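You operate a simulated robot arm through the tools that you are given. There is no shell and no other tool. Be economical: measure what you need, move in short steps, check, and stop when the job is done.

You are at the controls of a simulated robot arm. One attempt, no reset.

TASK
Shut the film roller.
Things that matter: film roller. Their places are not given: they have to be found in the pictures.

It is judged by the outcome, as a careful person would: the job done as asked, and still so three seconds after it is handed in. It fails if anything else is knocked over, pushed out of place, dropped, spilled or broken.

THE ROBOT
A 6-joint arm with a two-finger parallel gripper, fixed in place. Base frame: the origin is at the foot of the arm, x ahead of it, y to its left, z up; the work surface is at about z = 0.892. Units: m, rad, N and s.
With the tool pointing down near the work surface it reaches from about 0.24 to 0.66 m from the base axis. Its first joint turns from -1.152 to 1.152 rad. Payload 2.9 kg.
Tool frame: the origin (TCP) lies between the finger pads and is the grasp point; the fingertips stand 0.03 m ahead of it; z points along the fingers, y is the line along which they close. Largest opening 0.11 m; finger width 0.02, thickness 0.01; the body of the gripper, 0.048 by 0.112 m, starts 0.055 m behind the TCP.
Orientation is told as [roll, pitch, yaw] about the base's x, y, z axes, in that order, counted from this pose: with the fingers straight down and closing along the base's y, the tool's x points along the base's -x, its y along +y and its z along -z.

THE INTERFACE
- The arm moves only by the tool arm_command. Its argument "increments" is text: rows parted by semicolons, each of 7 numbers parted by spaces: the turn, a rotation vector about the tool's x, y, z in degrees, then the shift along the tool's x, y, z in m, then the opening, from 0 (shut) to 1 (fully open). In form: wx wy wz dx dy dz grip; .... A call has 1 to 8 rows; each row is the pose to reach, as a shift and turn from the pose commanded when the call began, along the tool's axes at that moment. Rows are played at 5 a second. More than 0.05 m and 0.15 rad between two rows, or a gripper value outside its range, and nothing of the call is played. A pose out of reach is approached as far as the arm can. The call stops where the force on the tool passes 40 N (or 10 N more than at its start, if that is more) or the arm is blocked; 0.2 s more then pass. Each finger travels about 0.108 m/s and halts on what it meets, pressing with about 42 N; the grip force reading is that of the motor and also rises with nothing between the fingers. The clock runs only during rows and for 0.2 s after the last one: add rows that repeat a pose to give the fingers time. It gives the time, the measured TCP pose, the force on the tool (base axes), the opening and the grip force at its end, in the units of the frame above (readings bear some noise), and new pictures: "pictures" is both (left out), scene, wrist or none.
- Cameras (640 x 400 px; columns grow to the right, rows downward): "scene" is fixed at [0.0455, 0.4112, 1.4054]; the picture's right is [-0.96, -0.28, 0.00], its down [-0.10, 0.35, -0.93] and it looks along [0.26, -0.89, -0.37] (base axes); focal length 331 px, centre (320, 200). "wrist" rides on the gripper at [-0.036, 0, -0.057] in the tool frame; the picture's right is [0.00, -1.00, 0.00], its down [0.97, 0.00, -0.24] and it looks along [0.24, 0.00, 0.97] (tool axes); focal length 218 px, centre (320, 200).
- locate(camera, pixels): there is no depth. For up to 12 entries [column, row, z] of the newest picture of that camera ("zoom" is the newest enlarged one), the place [x, y] in the base frame at which the ray of that pixel passes the height z, good to about 0.002 m. The clock stands still meanwhile.
- zoom(camera, box): a new picture of the part [left, top, right, bottom] of that camera's present view, enlarged. The clock stands still meanwhile.
- close_job(): hands the job in; it is judged then, once.

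Work in short steps. Measure before you move; look again where a grasp or a placing could have gone wrong, and mend it. You have 60 turns and 120 pictures in all, those below and enlarged ones among them. Open the gripper and draw the arm clear of the work before you hand the job in, unless the task says otherwise; then end with one line.

The tools are called after "Call:" as name(argument=value, ...) on one line, values as JSON. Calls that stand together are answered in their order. arm_command: Moves the arm, as the interface text tells. Its arguments: {"type":"object","properties":{"increments":{"type":"string"},"pictures":{"type":"string","enum":["both","scene","wrist","none"]}},"required":["increments"]} The other tools are called the same way: locate (camera, pixels) gives the place at which the rays of pixels pass given heights; zoom (camera, box) takes an enlarged picture of a part of a camera's view; close_job () hands the job in.

At the start:

```text
t: 0.0
ee_pos: [0.4234, -0.2325, 1.1536]
ee_rot: [-0.002, 0.0, 0.0]
contact_force: [0.1, -0.2, -0.3]
width: 0.1099
grip_force: 0.0
```

scene: 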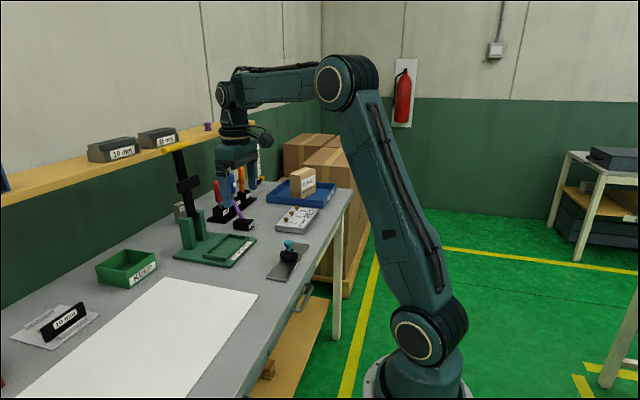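
wrist: 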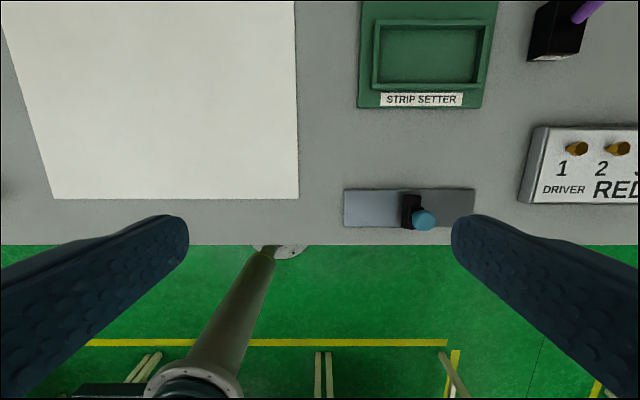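

The film roller isn't obvious yet, so I'll zoom on the bench objects around (200,210) and (290,250).

Call:
zoom(camera="scene", box=[160, 130, 350, 290])

Call:
zoom(camera="scene", box=[0, 230, 180, 360])

Call:
zoom(camera="wrist", box=[320, 0, 640, 240])

```text
2.50 times, centred on (255, 210) of scene
```

zoom: 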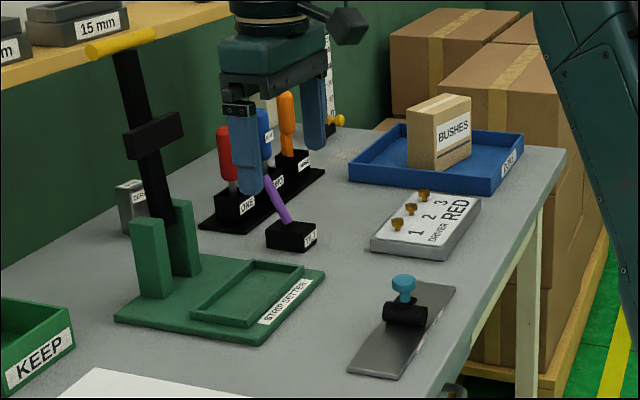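

```text
3.08 times, centred on (90, 295) of scene
```

zoom: 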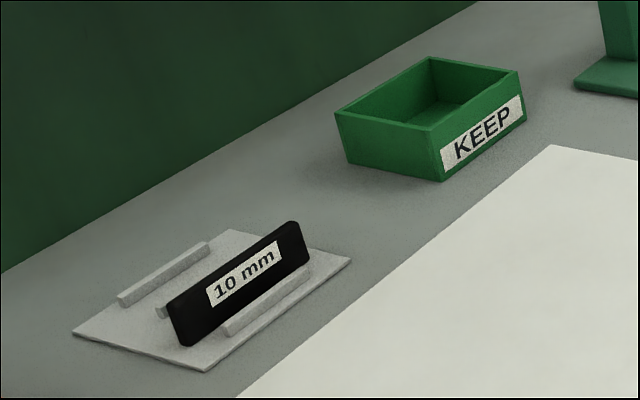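

```text
1.67 times, centred on (480, 120) of wrist
```

zoom: 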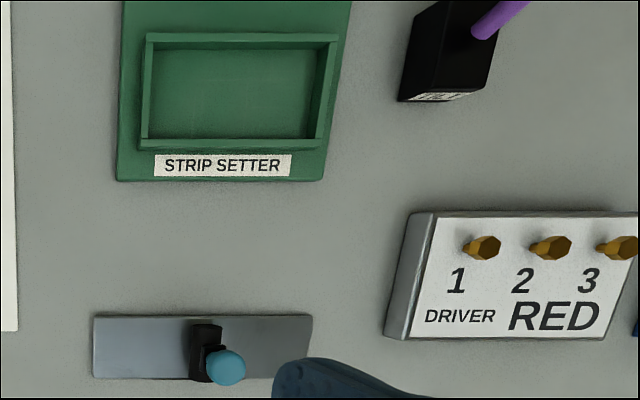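

Nothing is labelled film roller yet. I'll zoom on the rest: the shelf, the back of the bench, and the plate with the blue knob.

Call:
zoom(camera="scene", box=[80, 100, 240, 200])

Call:
zoom(camera="scene", box=[255, 225, 335, 290])

Call:
zoom(camera="scene", box=[210, 120, 290, 235])

Call:
zoom(camera="scene", box=[0, 160, 60, 400])

```text
4.00 times, centred on (160, 150) of scene
```

zoom: 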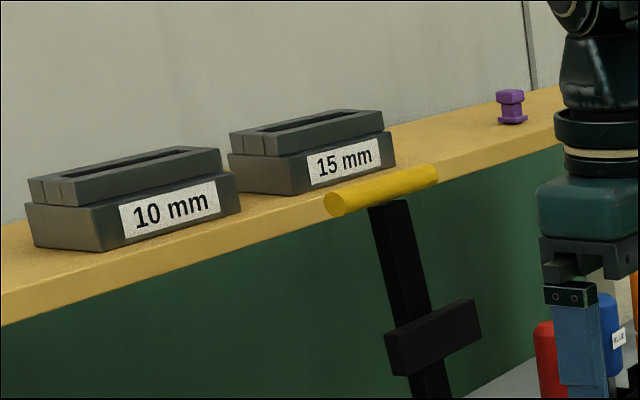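

```text
6.15 times, centred on (295, 258) of scene
```

zoom: 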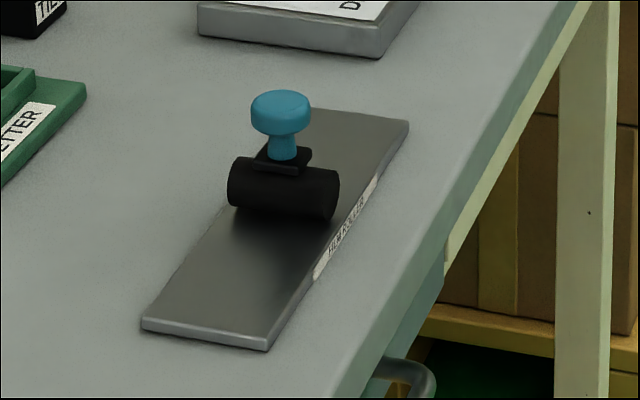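

```text
3.48 times, centred on (250, 178) of scene
```

zoom: 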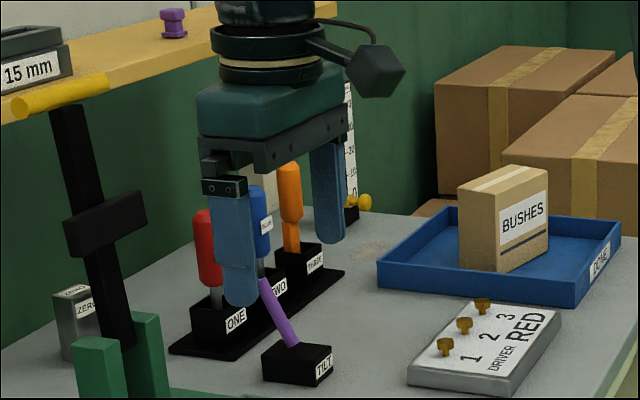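

```text
1.67 times, centred on (30, 280) of scene
```

zoom: 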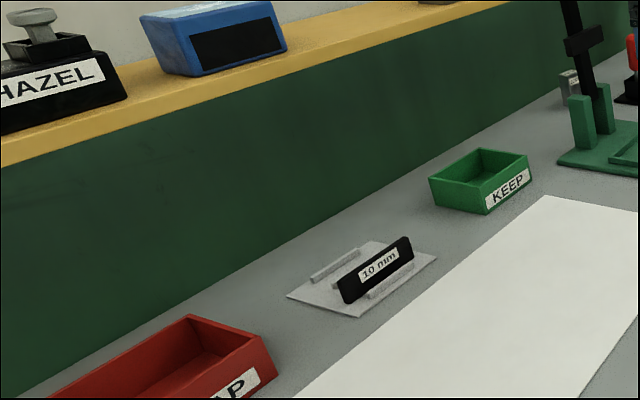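

The plate with black roller and blue knob at (290,255) has a small label on its near edge. I'll read that and locate the plate.

Call:
zoom(camera="scene", box=[292, 245, 312, 275])

Call:
locate(camera="wrist", pixels=[[344, 190, 0.9], [474, 190, 0.9], [475, 216, 0.9], [344, 226, 0.9], [424, 220, 0.95], [405, 195, 0.92], [403, 229, 0.91]])

Call:
zoom(camera="wrist", box=[330, 170, 490, 250])

```text
13.33 times, centred on (302, 260) of scene
```

zoom: 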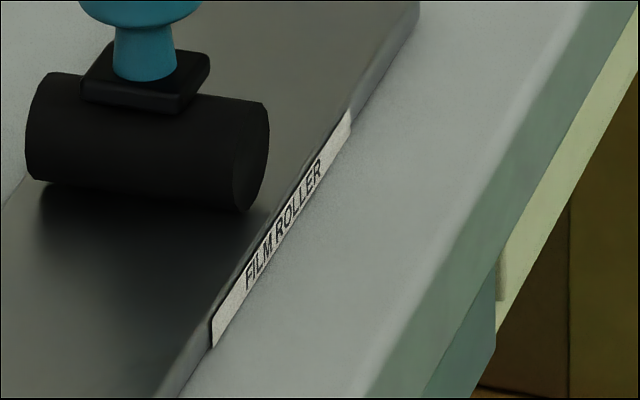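

```text
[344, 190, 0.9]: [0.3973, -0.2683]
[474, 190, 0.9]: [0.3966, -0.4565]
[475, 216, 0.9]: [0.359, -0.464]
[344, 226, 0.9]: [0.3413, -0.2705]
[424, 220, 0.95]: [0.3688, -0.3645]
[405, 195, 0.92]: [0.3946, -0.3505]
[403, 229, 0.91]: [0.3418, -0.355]
```

```text
4.00 times, centred on (410, 210) of wrist
```

zoom: 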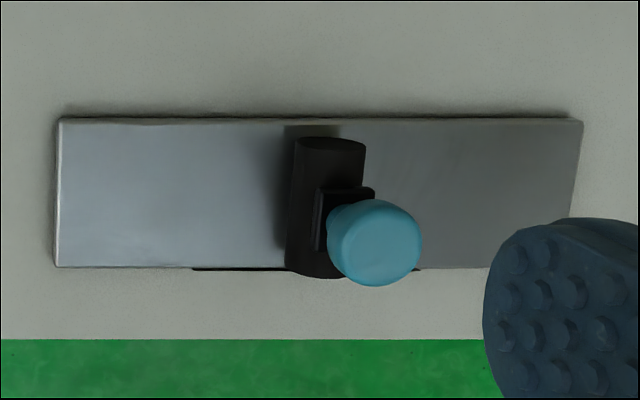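

This is the film roller: plate y −0.268…−0.46, x 0.34…0.397, roller at about y −0.355. I'll move above it for a close look from the wrist.

Call:
arm_command(increments="0 0 0 0.005 -0.043 0.017 1; 0 0 0 0.01 -0.086 0.034 1; 0 0 0 0.02 -0.128 0.05 1; 0 0 0 0.02 -0.128 0.05 1")

Call:
zoom(camera="wrist", box=[200, 110, 440, 260])

Call:
zoom(camera="scene", box=[255, 215, 335, 290])

```text
t: 1.0
ee_pos: [0.4016, -0.3588, 1.1073]
ee_rot: [0.0, 0.001, 0.0]
contact_force: [0.5, -0.3, 0.1]
width: 0.1102
grip_force: 0.0
```

scene: 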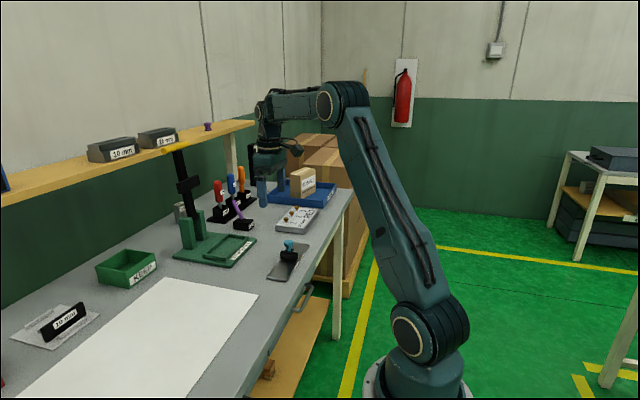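
wrist: 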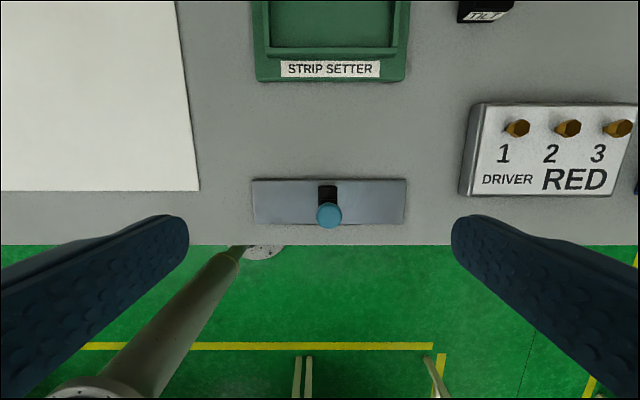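

```text
2.67 times, centred on (320, 185) of wrist
```

zoom: 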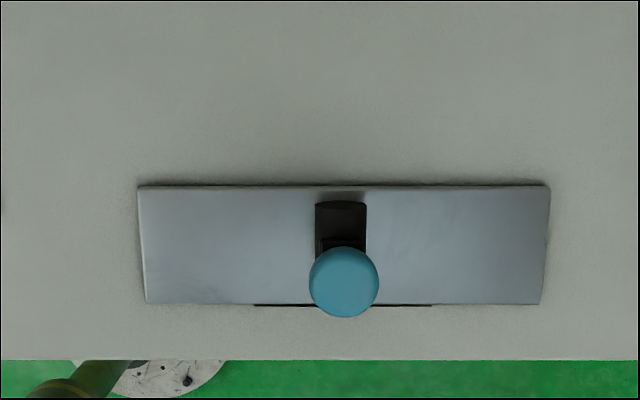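

```text
5.33 times, centred on (295, 252) of scene
```

zoom: 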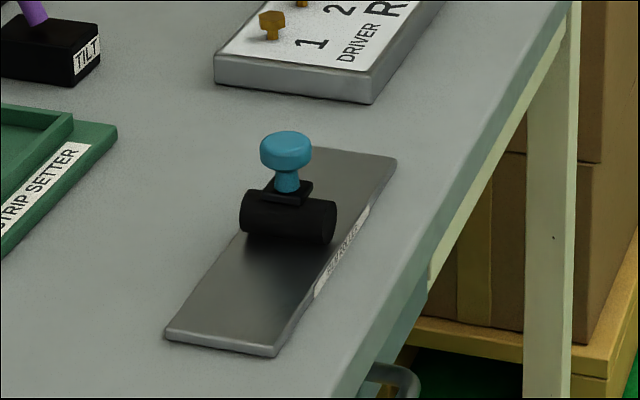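

The roller carriage sits mid-plate with a knob on top. I'll triangulate knob and roller heights from both views.

Call:
locate(camera="scene", pixels=[[288.5, 242, 0.94], [288.5, 242, 0.95], [288.5, 242, 0.96], [288.5, 242, 0.97], [289, 250, 0.94], [289, 250, 0.93], [289, 250, 0.95]])

Call:
locate(camera="wrist", pixels=[[329, 214, 0.94], [329, 214, 0.95], [329, 214, 0.96], [329, 214, 0.97], [316, 214, 0.95], [342, 214, 0.95], [328, 186, 0.92], [328, 186, 0.93], [252, 180, 0.898], [406, 180, 0.898], [404, 224, 0.898], [254, 224, 0.898]])

```text
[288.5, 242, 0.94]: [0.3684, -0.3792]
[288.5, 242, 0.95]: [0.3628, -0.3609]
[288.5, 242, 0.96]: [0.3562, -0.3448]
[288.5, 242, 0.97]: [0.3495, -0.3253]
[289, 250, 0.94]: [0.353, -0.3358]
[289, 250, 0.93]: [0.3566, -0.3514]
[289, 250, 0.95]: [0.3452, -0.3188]
```

```text
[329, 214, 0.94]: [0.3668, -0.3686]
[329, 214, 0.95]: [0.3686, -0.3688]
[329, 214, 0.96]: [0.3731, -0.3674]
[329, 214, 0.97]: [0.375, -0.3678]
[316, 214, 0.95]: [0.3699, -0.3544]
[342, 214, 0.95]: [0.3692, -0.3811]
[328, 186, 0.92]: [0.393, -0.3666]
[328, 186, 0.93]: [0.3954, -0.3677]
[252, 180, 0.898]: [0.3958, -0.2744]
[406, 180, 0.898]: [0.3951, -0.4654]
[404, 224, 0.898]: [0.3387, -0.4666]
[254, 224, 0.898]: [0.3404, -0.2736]
```

Knob sits at about (0.368, −0.368), z≈0.946, exactly centred on the plate. I'll come down over it, fingertips still above the knob, for a closer look at how it can move.

Call:
arm_command(increments="0 0 0 0.012 -0.003 0.036 1; 0 0 0 0.024 -0.006 0.072 1; 0 0 0 0.034 -0.009 0.100 1; 0 0 0 0.034 -0.009 0.100 1")

Call:
zoom(camera="wrist", box=[170, 100, 470, 290])

Call:
zoom(camera="scene", box=[255, 215, 335, 290])

```text
t: 2.0
ee_pos: [0.3688, -0.3692, 1.0066]
ee_rot: [0.0, 0.001, 0.0]
contact_force: [0.3, 0.3, -0.4]
width: 0.11
grip_force: 0.1
```

scene: 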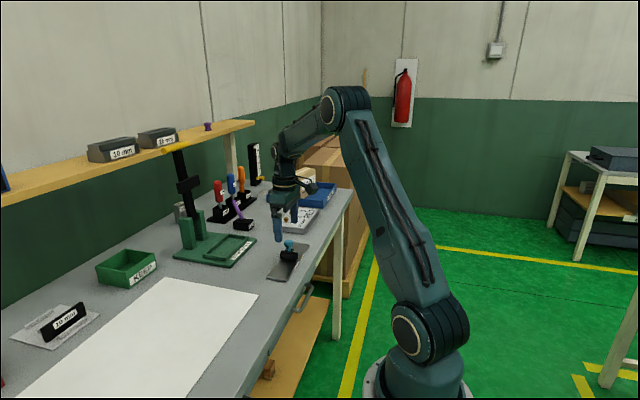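
wrist: 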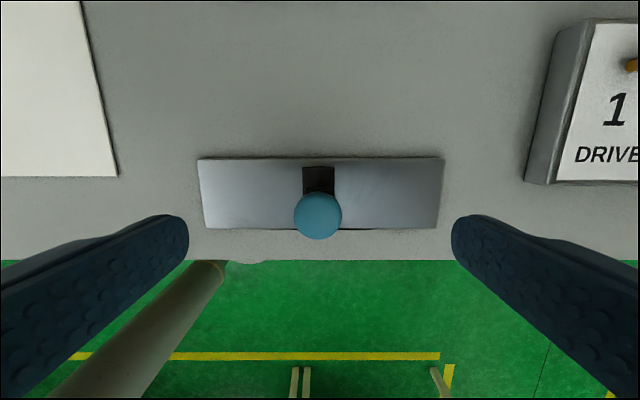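

```text
2.11 times, centred on (320, 195) of wrist
```

zoom: 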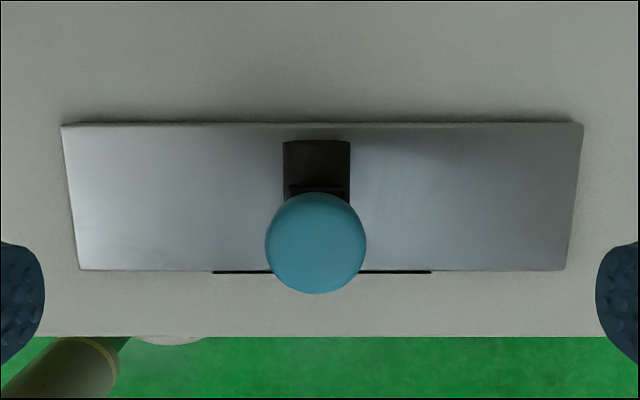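

```text
5.33 times, centred on (295, 252) of scene
```

zoom: 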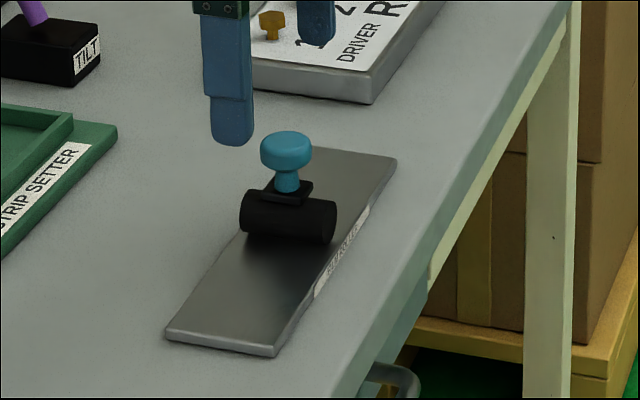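

The roller seems to rest on the plate, with a knob handle of about 27 mm; its way of motion isn't clear yet. I'll lower the fingers around the knob (tips ~0.936) and grip it, to feel out its freedom gently.

Call:
arm_command(increments="0 0 0 0 0 0.0 0.5; 0 0 0 0 0 0.02 0.5; 0 0 0 0 0 0.040 0.5; 0 0 0 0 0 0.040 0.5; 0 0 0 0 0 0.040 0.2; 0 0 0 0 0 0.040 0.2; 0 0 0 0 0 0.040 0.2")

Call:
zoom(camera="scene", box=[255, 215, 335, 290])

```text
t: 3.6
ee_pos: [0.3685, -0.3704, 0.9651]
ee_rot: [0.0, 0.001, -0.001]
contact_force: [0.6, 0.3, -2.4]
width: 0.0266
grip_force: 45.0
```

scene: 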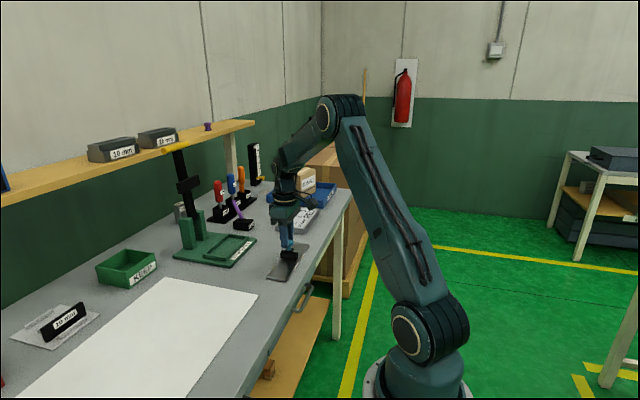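
wrist: 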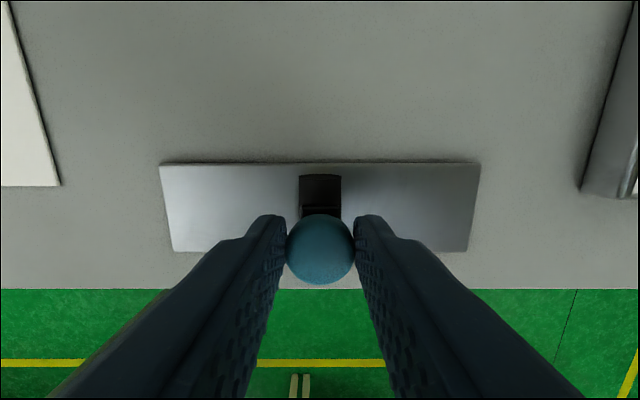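

```text
5.33 times, centred on (295, 252) of scene
```

zoom: 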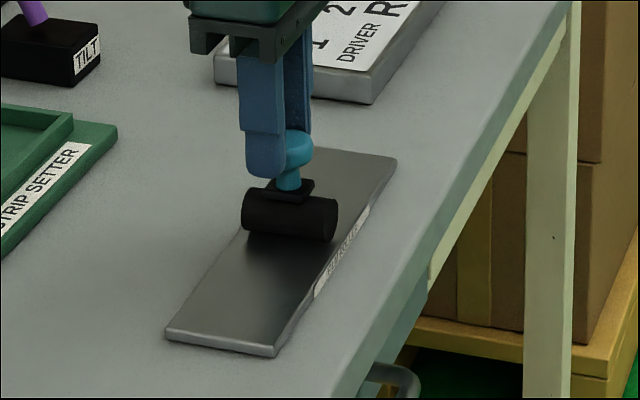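

The knob is gripped (width 0.0266), grip centred. I'll test a small 6 mm nudge along +y and read the force.

Call:
arm_command(increments="0 0 0 0 0.003 0 0.2; 0 0 0 0 0.006 0 0.2; 0 0 0 0 0.006 0 0.2", pictures="wrist")

Call:
zoom(camera="scene", box=[255, 215, 335, 290])

```text
t: 4.4
ee_pos: [0.3692, -0.3634, 0.9656]
ee_rot: [0.002, -0.001, 0.0]
contact_force: [-3.1, -1.3, -1.6]
width: 0.0269
grip_force: 45.4
```

wrist: 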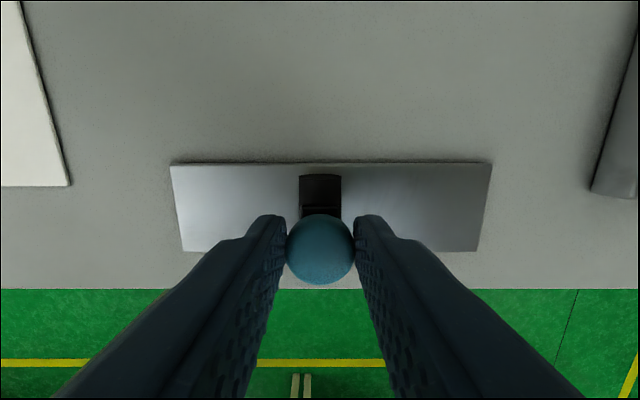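

```text
5.33 times, centred on (295, 252) of scene
```

zoom: 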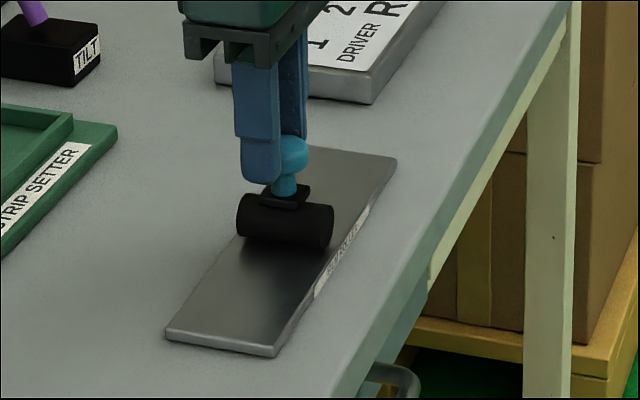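

The roller moves freely along +y, so it's a slide. Now I test −y past the starting place to find whether the start was an end stop.

Call:
arm_command(increments="0 0 0 0 -0.006 0 0.2; 0 0 0 0 -0.010 0 0.2; 0 0 0 0 -0.014 0 0.2; 0 0 0 0 -0.018 0 0.2; 0 0 0 0 -0.018 0 0.2", pictures="wrist")

Call:
zoom(camera="scene", box=[255, 215, 335, 290])

```text
t: 5.6
ee_pos: [0.3697, -0.3822, 0.9658]
ee_rot: [0.001, 0.0, -0.002]
contact_force: [-24.2, 0.0, 23.3]
width: 0.0265
grip_force: 44.8
```

wrist: 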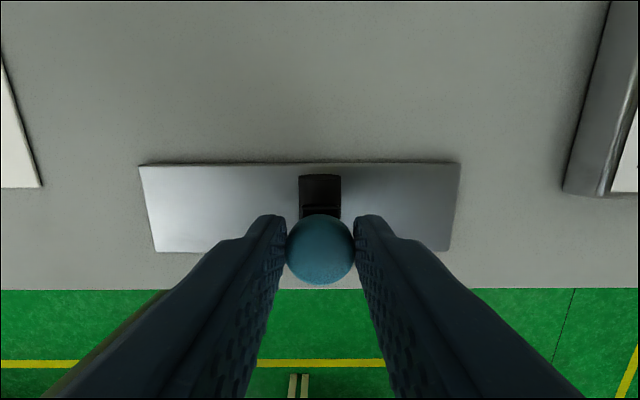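

```text
5.33 times, centred on (295, 252) of scene
```

zoom: 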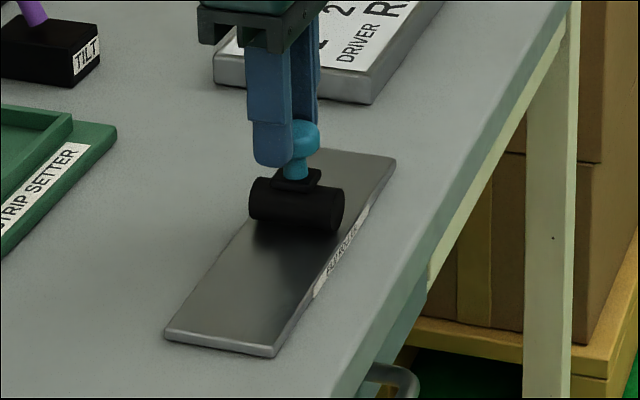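

It slides both ways with little y force; the x/z forces are constraint strain. I'll release to see if it springs back, and view it uncovered.

Call:
arm_command(increments="0 0 0 0 0 0 0.5; 0 0 0 0 0 0 0.5; 0 0 0 0 0 -0.035 0.5; 0 0 0 0 0 -0.035 0.5", pictures="wrist")

Call:
zoom(camera="wrist", box=[170, 100, 470, 290])

Call:
zoom(camera="scene", box=[265, 225, 325, 280])

```text
t: 6.6
ee_pos: [0.3702, -0.3801, 0.9994]
ee_rot: [-0.001, 0.0, 0.002]
contact_force: [-0.4, 0.5, -1.3]
width: 0.0549
grip_force: 0.0
```

wrist: 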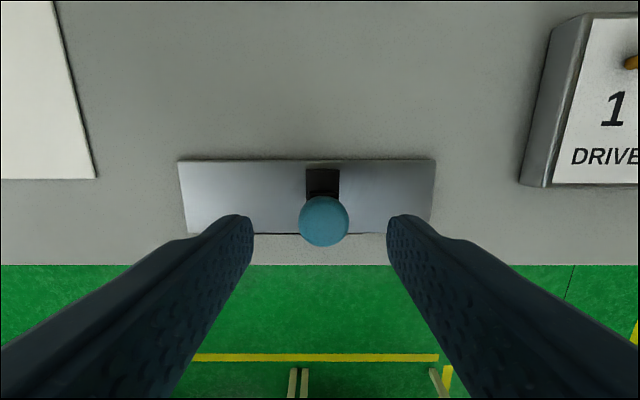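

```text
2.11 times, centred on (320, 195) of wrist
```

zoom: 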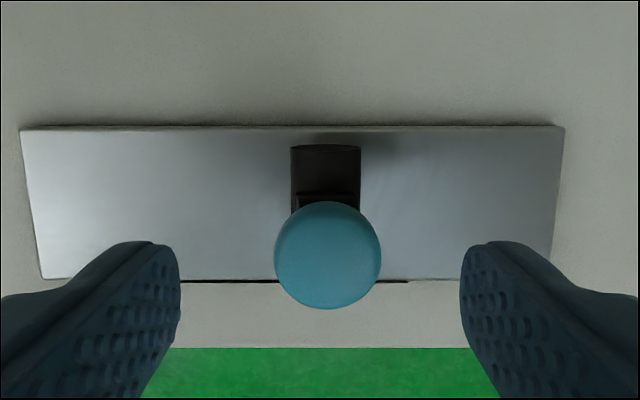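

```text
7.27 times, centred on (295, 252) of scene
```

zoom: 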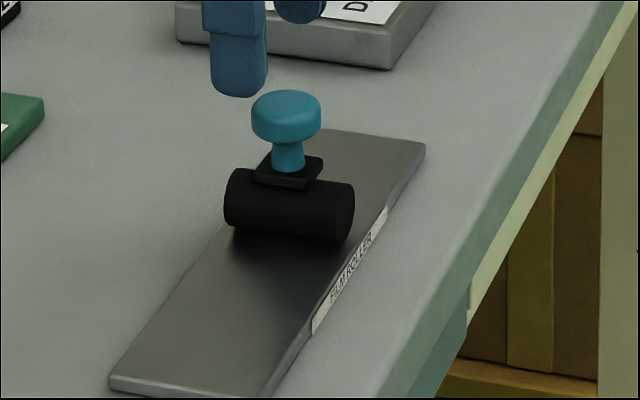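

It stayed where left: no spring. Now I test whether the knob presses down: closed fingers from above (tips at 0.969, knob top ≈0.957), in small steps.

Call:
arm_command(increments="0 0 0 0 0 0 0; 0 0 0 0 0 0 0; 0 0 0 0 0 0.006 0; 0 0 0 0 0 0.010 0; 0 0 0 0 0 0.014 0; 0 0 0 0 0 0.018 0; 0 0 0 0 0 0.021 0; 0 0 0 0 0 0.024 0", pictures="wrist")

Call:
zoom(camera="scene", box=[265, 225, 325, 280])

```text
t: 8.4
ee_pos: [0.3719, -0.3819, 0.9781]
ee_rot: [-0.004, -0.005, 0.0]
contact_force: [-6.1, 0.7, 24.6]
width: 0.0
grip_force: 37.7
```

wrist: 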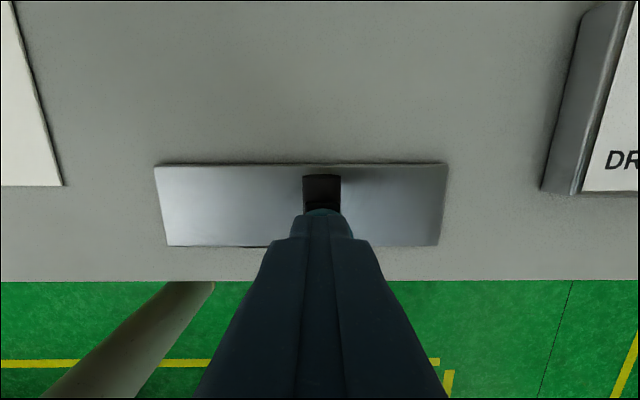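

```text
7.27 times, centred on (295, 252) of scene
```

zoom: 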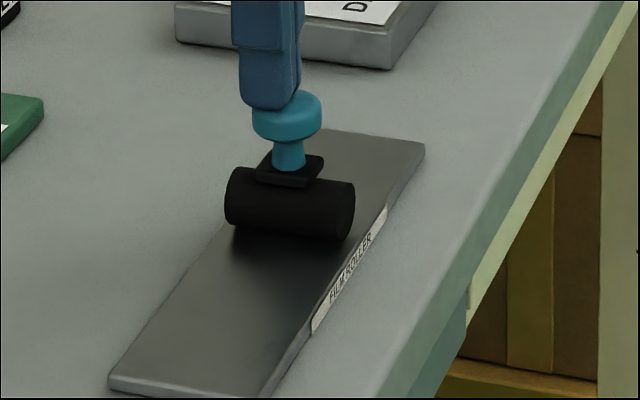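

Pressing is rigid (24–40 N, no movement), so no plunge. I'll lift off, open, regrip the knob and then test a twist.

Call:
arm_command(increments="0 0 0 0.0 0 -0.02 0; 0 0 0 0.0 0 -0.028 0.5; 0 0 0 0.0 0 -0.028 0.5; 0 0 0 0.0 0 -0.028 0.5", pictures="wrist")

```text
t: 9.4
ee_pos: [0.3713, -0.381, 1.003]
ee_rot: [-0.001, 0.0, 0.0]
contact_force: [-1.0, -0.7, -0.1]
width: 0.0551
grip_force: 0.1
```

wrist: 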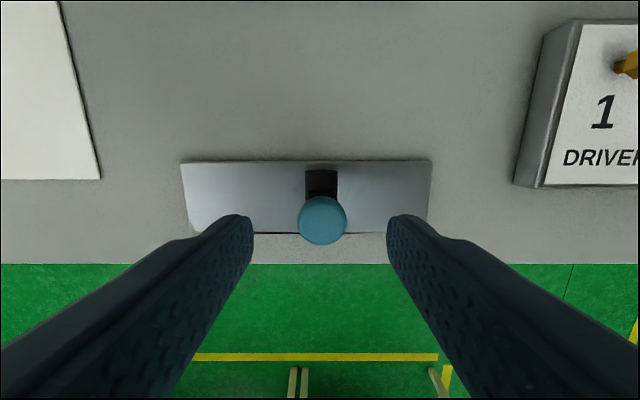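

Knob is still centred between the fingers. I descend 0.037, grip, and twist 8° as a test.

Call:
arm_command(increments="0 0 0 0.001 0 0.02 0.5; 0 0 0 0.002 0 0.037 0.5; 0 0 0 0.002 0 0.037 0.2; 0 0 0 0.002 0 0.037 0.2; 0 0 4 0.002 0 0.037 0.2; 0 0 8 0.002 0 0.037 0.2; 0 0 8 0.002 0 0.037 0.2", pictures="wrist")

Call:
zoom(camera="wrist", box=[240, 140, 400, 260])

Call:
zoom(camera="scene", box=[265, 225, 325, 280])

```text
t: 11.0
ee_pos: [0.3683, -0.3829, 0.9673]
ee_rot: [-0.001, 0.002, -0.141]
contact_force: [1.6, 1.5, 0.6]
width: 0.0268
grip_force: 44.4
```

wrist: 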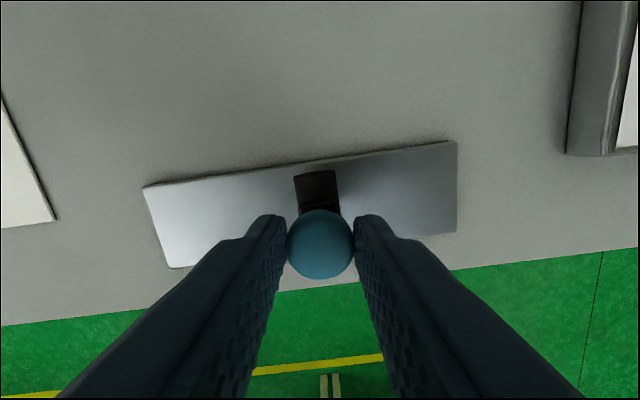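

```text
3.33 times, centred on (320, 200) of wrist
```

zoom: 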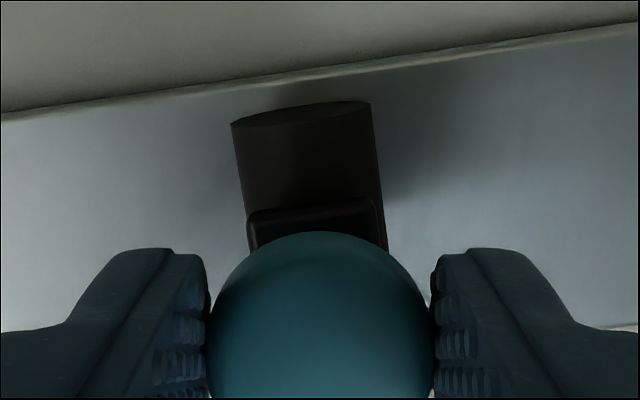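

```text
7.27 times, centred on (295, 252) of scene
```

zoom: 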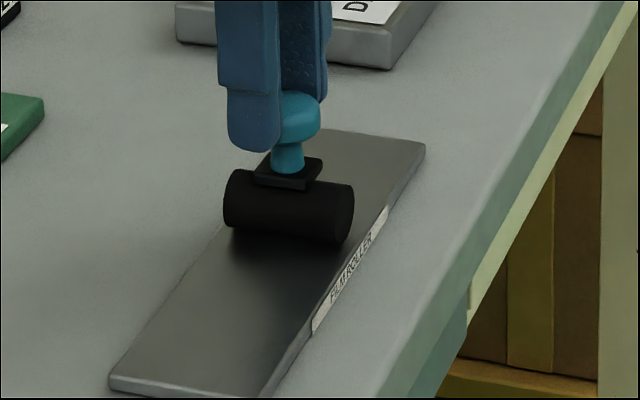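

The roller didn't turn with the knob, so the only freedom is the slide along y. I untwist and slide toward −y to find its end stop.

Call:
arm_command(increments="0 0 -8 0 0 0 0.2; 0 0 -8 0.0014 -0.01 0 0.2; 0 0 -8 0.0028 -0.02 0 0.2; 0 0 -8 0.0042 -0.03 0 0.2; 0 0 -8 0.0056 -0.04 0 0.2; 0 0 -8 0.007 -0.05 0 0.2; 0 0 -8 0.0084 -0.06 0 0.2", pictures="wrist")

Call:
zoom(camera="scene", box=[265, 225, 325, 280])

```text
t: 12.0
ee_pos: [0.3668, -0.4064, 0.9669]
ee_rot: [-0.009, -0.012, 0.013]
contact_force: [6.0, -0.2, -3.6]
width: 0.0269
grip_force: 44.8
stopped in row 4: the force on the tool passed its limit (the readings are from after the stop); the commanded pose is now the measured one
```

wrist: 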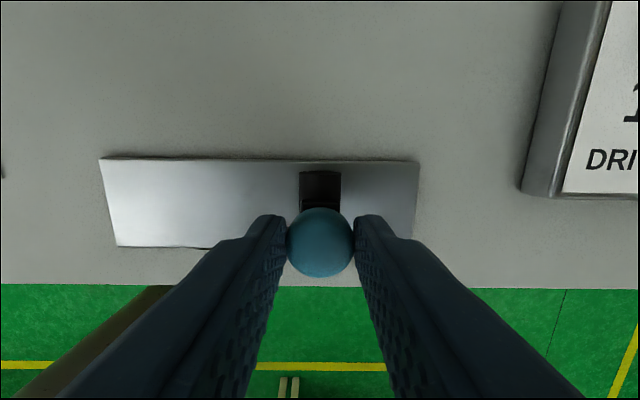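

```text
7.27 times, centred on (295, 252) of scene
```

zoom: 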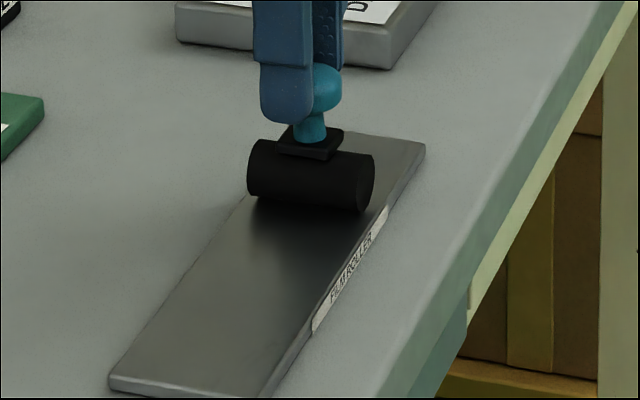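

It stopped at y −0.406, possibly on strain rather than a stop. I'll push a little more, slowly.

Call:
arm_command(increments="-0.5 0 0 0 -0.003 0 0.2; -0.5 0 0 0 -0.006 0 0.2; -0.5 0 0 0 -0.009 0 0.2; -0.5 0 0 0 -0.012 0 0.2; -0.5 0 0 0 -0.015 0 0.2; -0.5 0 0 0 -0.018 0 0.2", pictures="wrist")

Call:
zoom(camera="scene", box=[265, 225, 325, 280])

```text
t: 13.4
ee_pos: [0.3663, -0.4252, 0.9674]
ee_rot: [0.0, -0.01, 0.015]
contact_force: [10.5, -0.3, -5.3]
width: 0.0268
grip_force: 45.2
```

wrist: 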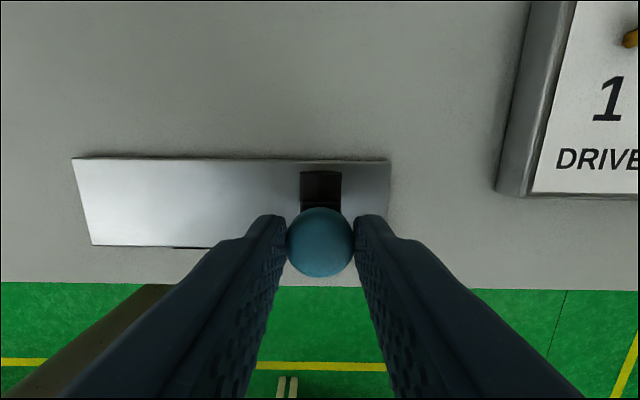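

```text
7.27 times, centred on (295, 252) of scene
```

zoom: 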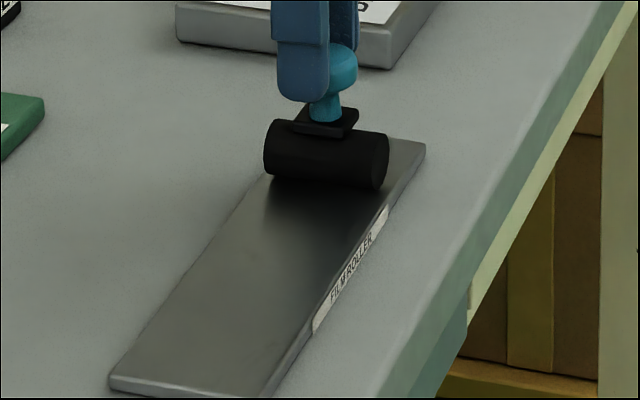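

It still slides. Continue −y toward the plate end in small rows.

Call:
arm_command(increments="0 0 0 0 -0.004 0 0.2; 0 0 0 0 -0.008 0 0.2; 0 0 0 0 -0.012 0 0.2; 0 0 0 0 -0.016 0 0.2; 0 0 0 0 -0.020 0 0.2; 0 0 0 0 -0.024 0 0.2; 0 0 0 0 -0.028 0 0.2; 0 0 0 0 -0.032 0 0.2", pictures="wrist")

Call:
zoom(camera="scene", box=[265, 225, 325, 280])

```text
t: 14.8
ee_pos: [0.3682, -0.4412, 0.9668]
ee_rot: [0.019, -0.004, 0.026]
contact_force: [-1.6, 10.5, 6.3]
width: 0.0266
grip_force: 44.5
stopped in row 6: the force on the tool passed its limit (the readings are from after the stop); the commanded pose is now the measured one
```

wrist: 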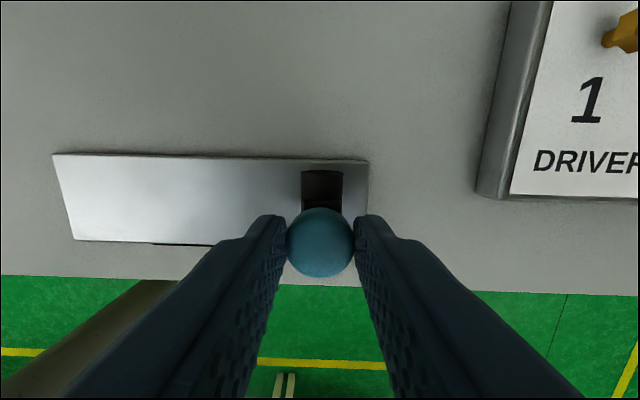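

```text
7.27 times, centred on (295, 252) of scene
```

zoom: 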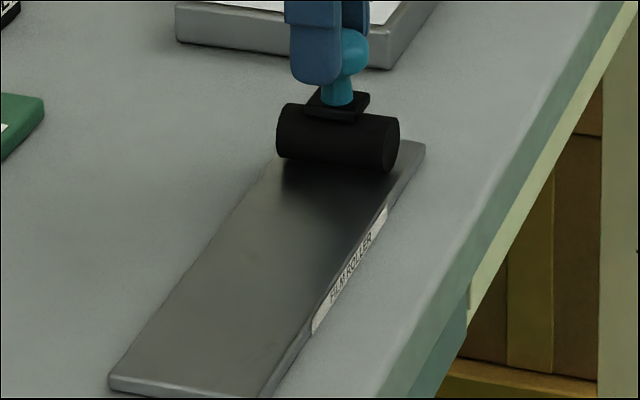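

End stop at y −0.441 (y force opposing). I release, square up the tool and regrip, then explore the +y end.

Call:
arm_command(increments="0 0 0 0 0 0 0.45; 0 0 0 0 0 0 0.45; 1.1 0.2 1.5 0 0 0 0.45; 1.1 0.2 1.5 0 0 0 0.2; 1.1 0.2 1.5 0 0 0 0.2; 1.1 0.2 1.5 0 0 0 0.2", pictures="none")

Call:
arm_command(increments="0 0 0 0 0.006 0 0.2; 0 0 0 0 0.012 0 0.2; 0 0 0 0 0.018 0 0.2; 0 0 0 0 0.024 0 0.2; 0 0 0 0 0.030 0 0.2; 0 0 0 0 0.036 0 0.2; 0 0 0 0 0.042 0 0.2; 0 0 0 0 0.048 0 0.2", pictures="none")

Call:
arm_command(increments="0 0 0 0 0.006 0 0.2; 0 0 0 0 0.012 0 0.2; 0 0 0 0 0.018 0 0.2; 0 0 0 0 0.024 0 0.2; 0 0 0 0 0.030 0 0.2; 0 0 0 0 0.036 0 0.2; 0 0 0 0 0.042 0 0.2; 0 0 0 0 0.048 0 0.2", pictures="wrist")

```text
t: 16.2
ee_pos: [0.3665, -0.4406, 0.966]
ee_rot: [-0.002, 0.0, 0.0]
contact_force: [0.4, 15.9, 5.6]
width: 0.0267
grip_force: 45.2
```

```text
t: 18.0
ee_pos: [0.367, -0.3943, 0.9676]
ee_rot: [-0.002, 0.001, 0.0]
contact_force: [5.3, -1.1, -12.6]
width: 0.0266
grip_force: 45.4
```

```text
t: 19.8
ee_pos: [0.3674, -0.346, 0.9666]
ee_rot: [-0.003, -0.001, -0.002]
contact_force: [0.3, -0.4, -16.2]
width: 0.0266
grip_force: 44.7
```

wrist: 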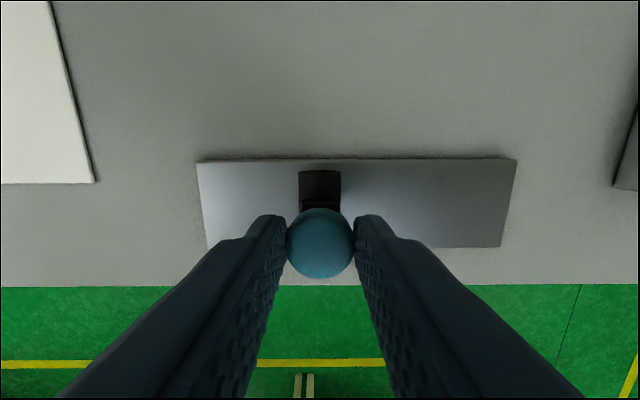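

It passes through the middle freely, now at y −0.346. Continue toward the +y end.

Call:
arm_command(increments="0 0 0 0 0.006 0 0.2; 0 0 0 0 0.012 0 0.2; 0 0 0 0 0.018 0 0.2; 0 0 0 0 0.024 0 0.2; 0 0 0 0 0.030 0 0.2; 0 0 0 0 0.036 0 0.2; 0 0 0 0 0.042 0 0.2; 0 0 0 0 0.048 0 0.2", pictures="both")

Call:
zoom(camera="scene", box=[255, 225, 325, 285])

```text
t: 21.6
ee_pos: [0.3665, -0.2989, 0.9669]
ee_rot: [-0.006, -0.002, -0.008]
contact_force: [-17.3, -8.1, 14.4]
width: 0.027
grip_force: 45.0
```

scene: 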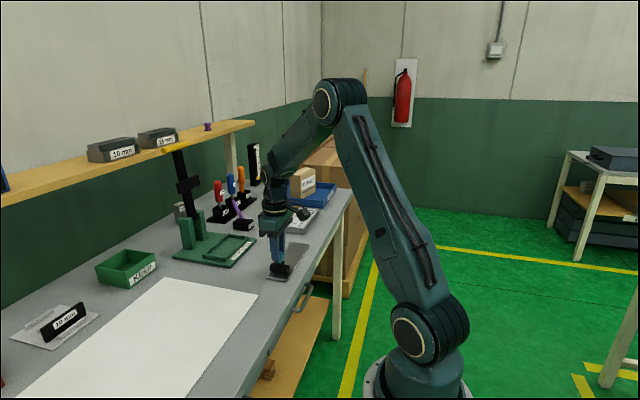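
wrist: 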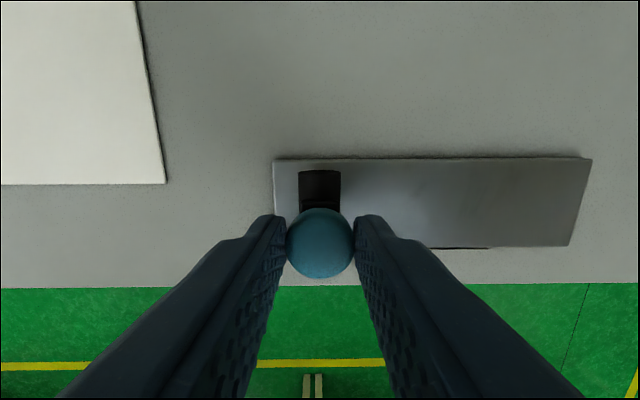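

```text
6.67 times, centred on (290, 255) of scene
```

zoom: 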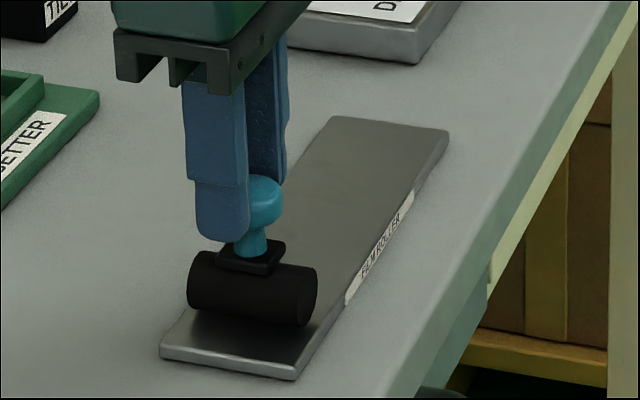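

+y stop at y −0.299; travel is symmetric about the start. I need a clue about which end is shut: release, rise, and look closely at the plate surface and the surroundings.

Call:
arm_command(increments="0 0 0 0 0 0 0.5; 0 0 0 0 0 0 0.5; 0 0 0 0 0 -0.04 0.5; 0 0 0 0 -0.04 -0.05 1; 0 0 0 0 -0.08 -0.05 1; 0 0 0 0 -0.08 -0.05 1", pictures="wrist")

Call:
zoom(camera="wrist", box=[190, 130, 320, 240])

Call:
zoom(camera="wrist", box=[310, 130, 460, 250])

Call:
zoom(camera="scene", box=[150, 130, 310, 230])

```text
t: 23.0
ee_pos: [0.3693, -0.3791, 1.0172]
ee_rot: [-0.003, 0.0, -0.003]
contact_force: [0.2, 0.4, 0.1]
width: 0.1099
grip_force: 0.0
```

wrist: 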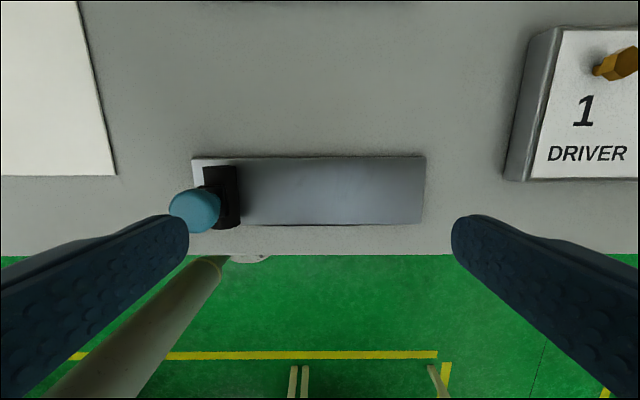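

```text
3.64 times, centred on (255, 185) of wrist
```

zoom: 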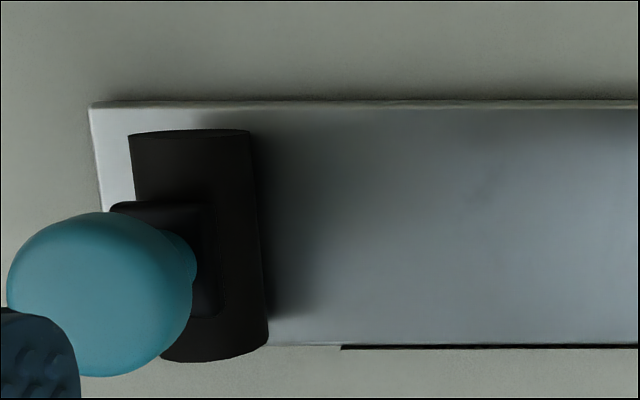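

```text
3.33 times, centred on (385, 190) of wrist
```

zoom: 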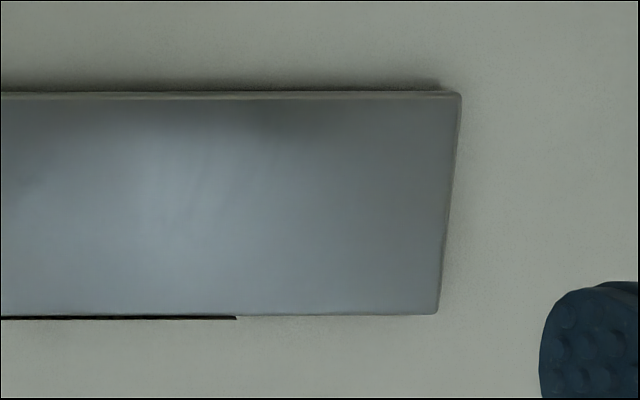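

```text
4.00 times, centred on (230, 180) of scene
```

zoom: 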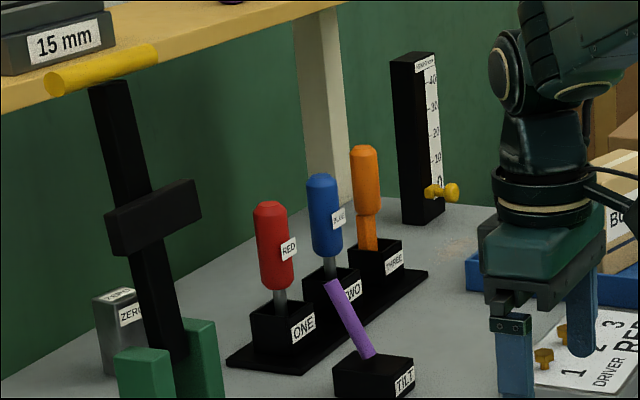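

The plate top bears no marks. I want to see the hidden faces (far edge and −y end). First I check where the strip setter's lever and tilt stick stand, to stay clear.

Call:
locate(camera="scene", pixels=[[192, 245, 0.9], [205, 233, 0.9], [183, 185, 1.05], [190, 215, 0.97], [245, 228, 0.9], [172, 148, 1.15], [172, 148, 1.2], [237, 205, 0.97], [256, 240, 0.9]])

Call:
locate(camera="wrist", pixels=[[220, 190, 0.92], [192, 157, 0.9], [426, 157, 0.9], [422, 224, 0.9], [504, 180, 0.9]])

```text
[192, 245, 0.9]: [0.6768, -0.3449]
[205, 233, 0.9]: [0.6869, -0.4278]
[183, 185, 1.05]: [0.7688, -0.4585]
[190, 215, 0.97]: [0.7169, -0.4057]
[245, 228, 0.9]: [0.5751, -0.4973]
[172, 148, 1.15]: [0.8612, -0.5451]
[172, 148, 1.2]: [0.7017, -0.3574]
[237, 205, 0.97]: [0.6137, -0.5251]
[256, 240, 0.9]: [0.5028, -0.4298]
```

```text
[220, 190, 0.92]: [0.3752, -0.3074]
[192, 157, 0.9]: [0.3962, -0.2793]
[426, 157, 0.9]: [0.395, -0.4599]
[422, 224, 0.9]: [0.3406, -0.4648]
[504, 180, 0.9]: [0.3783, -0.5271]
```

All clear around there (lever at x≈0.7). I move up toward +x, −y and tilt so the wrist camera sees the plate's far edge and −y end.

Call:
arm_command(increments="-5 6 0 -0.02 -0.02 -0.02 1; -10 12 0 -0.04 -0.04 -0.04 1; -15 18 0 -0.06 -0.06 -0.05 1; -20 24 0 -0.08 -0.08 -0.05 1; -20 24 0 -0.08 -0.08 -0.05 1", pictures="both")

```text
t: 24.2
ee_pos: [0.3969, -0.3752, 1.0367]
ee_rot: [0.366, 0.41, 0.073]
contact_force: [-0.6, -0.5, 0.4]
width: 0.1097
grip_force: 0.1
out of reach, approached as far as the arm can: row 3, 4, 5
```

scene: 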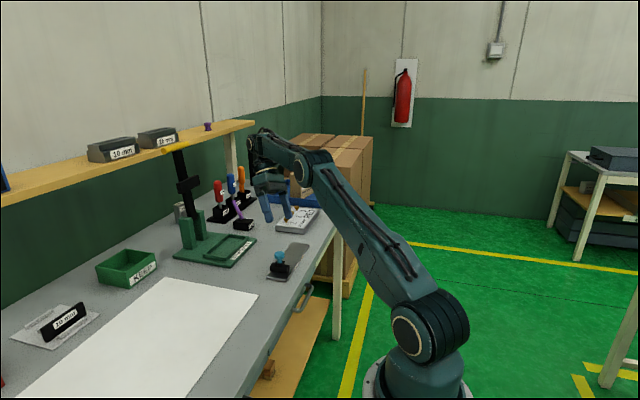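
wrist: 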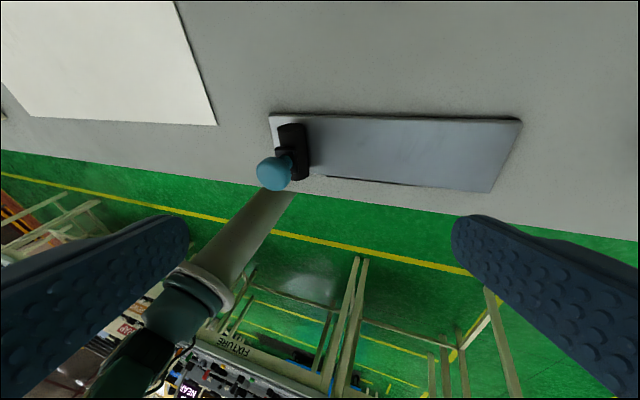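

Call:
zoom(camera="wrist", box=[240, 90, 540, 210])

Call:
zoom(camera="wrist", box=[100, 280, 300, 400])

Call:
zoom(camera="scene", box=[255, 235, 325, 290])

```text
2.13 times, centred on (390, 150) of wrist
```

zoom: 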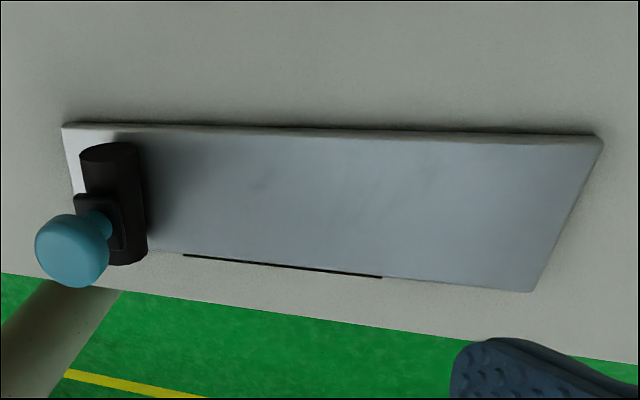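

```text
3.20 times, centred on (200, 340) of wrist
```

zoom: 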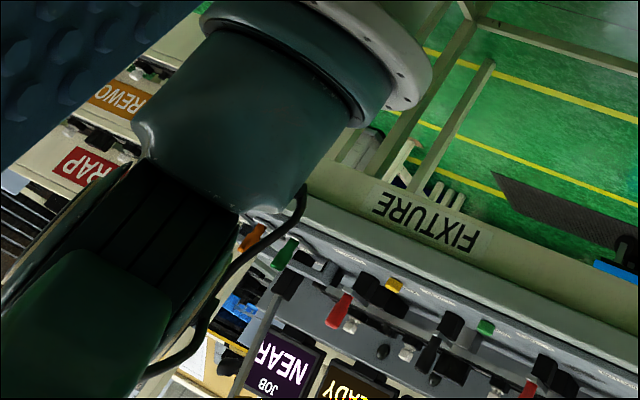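

```text
7.27 times, centred on (290, 262) of scene
```

zoom: 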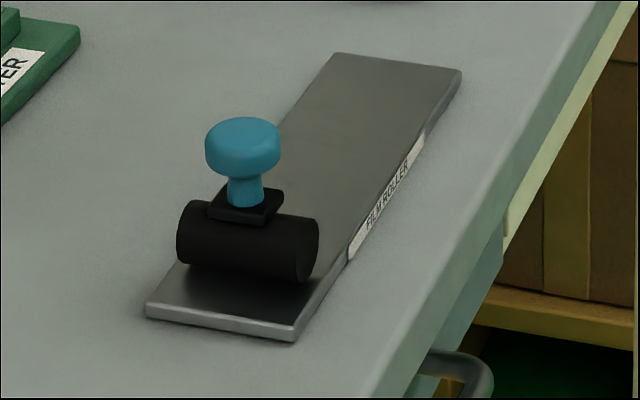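

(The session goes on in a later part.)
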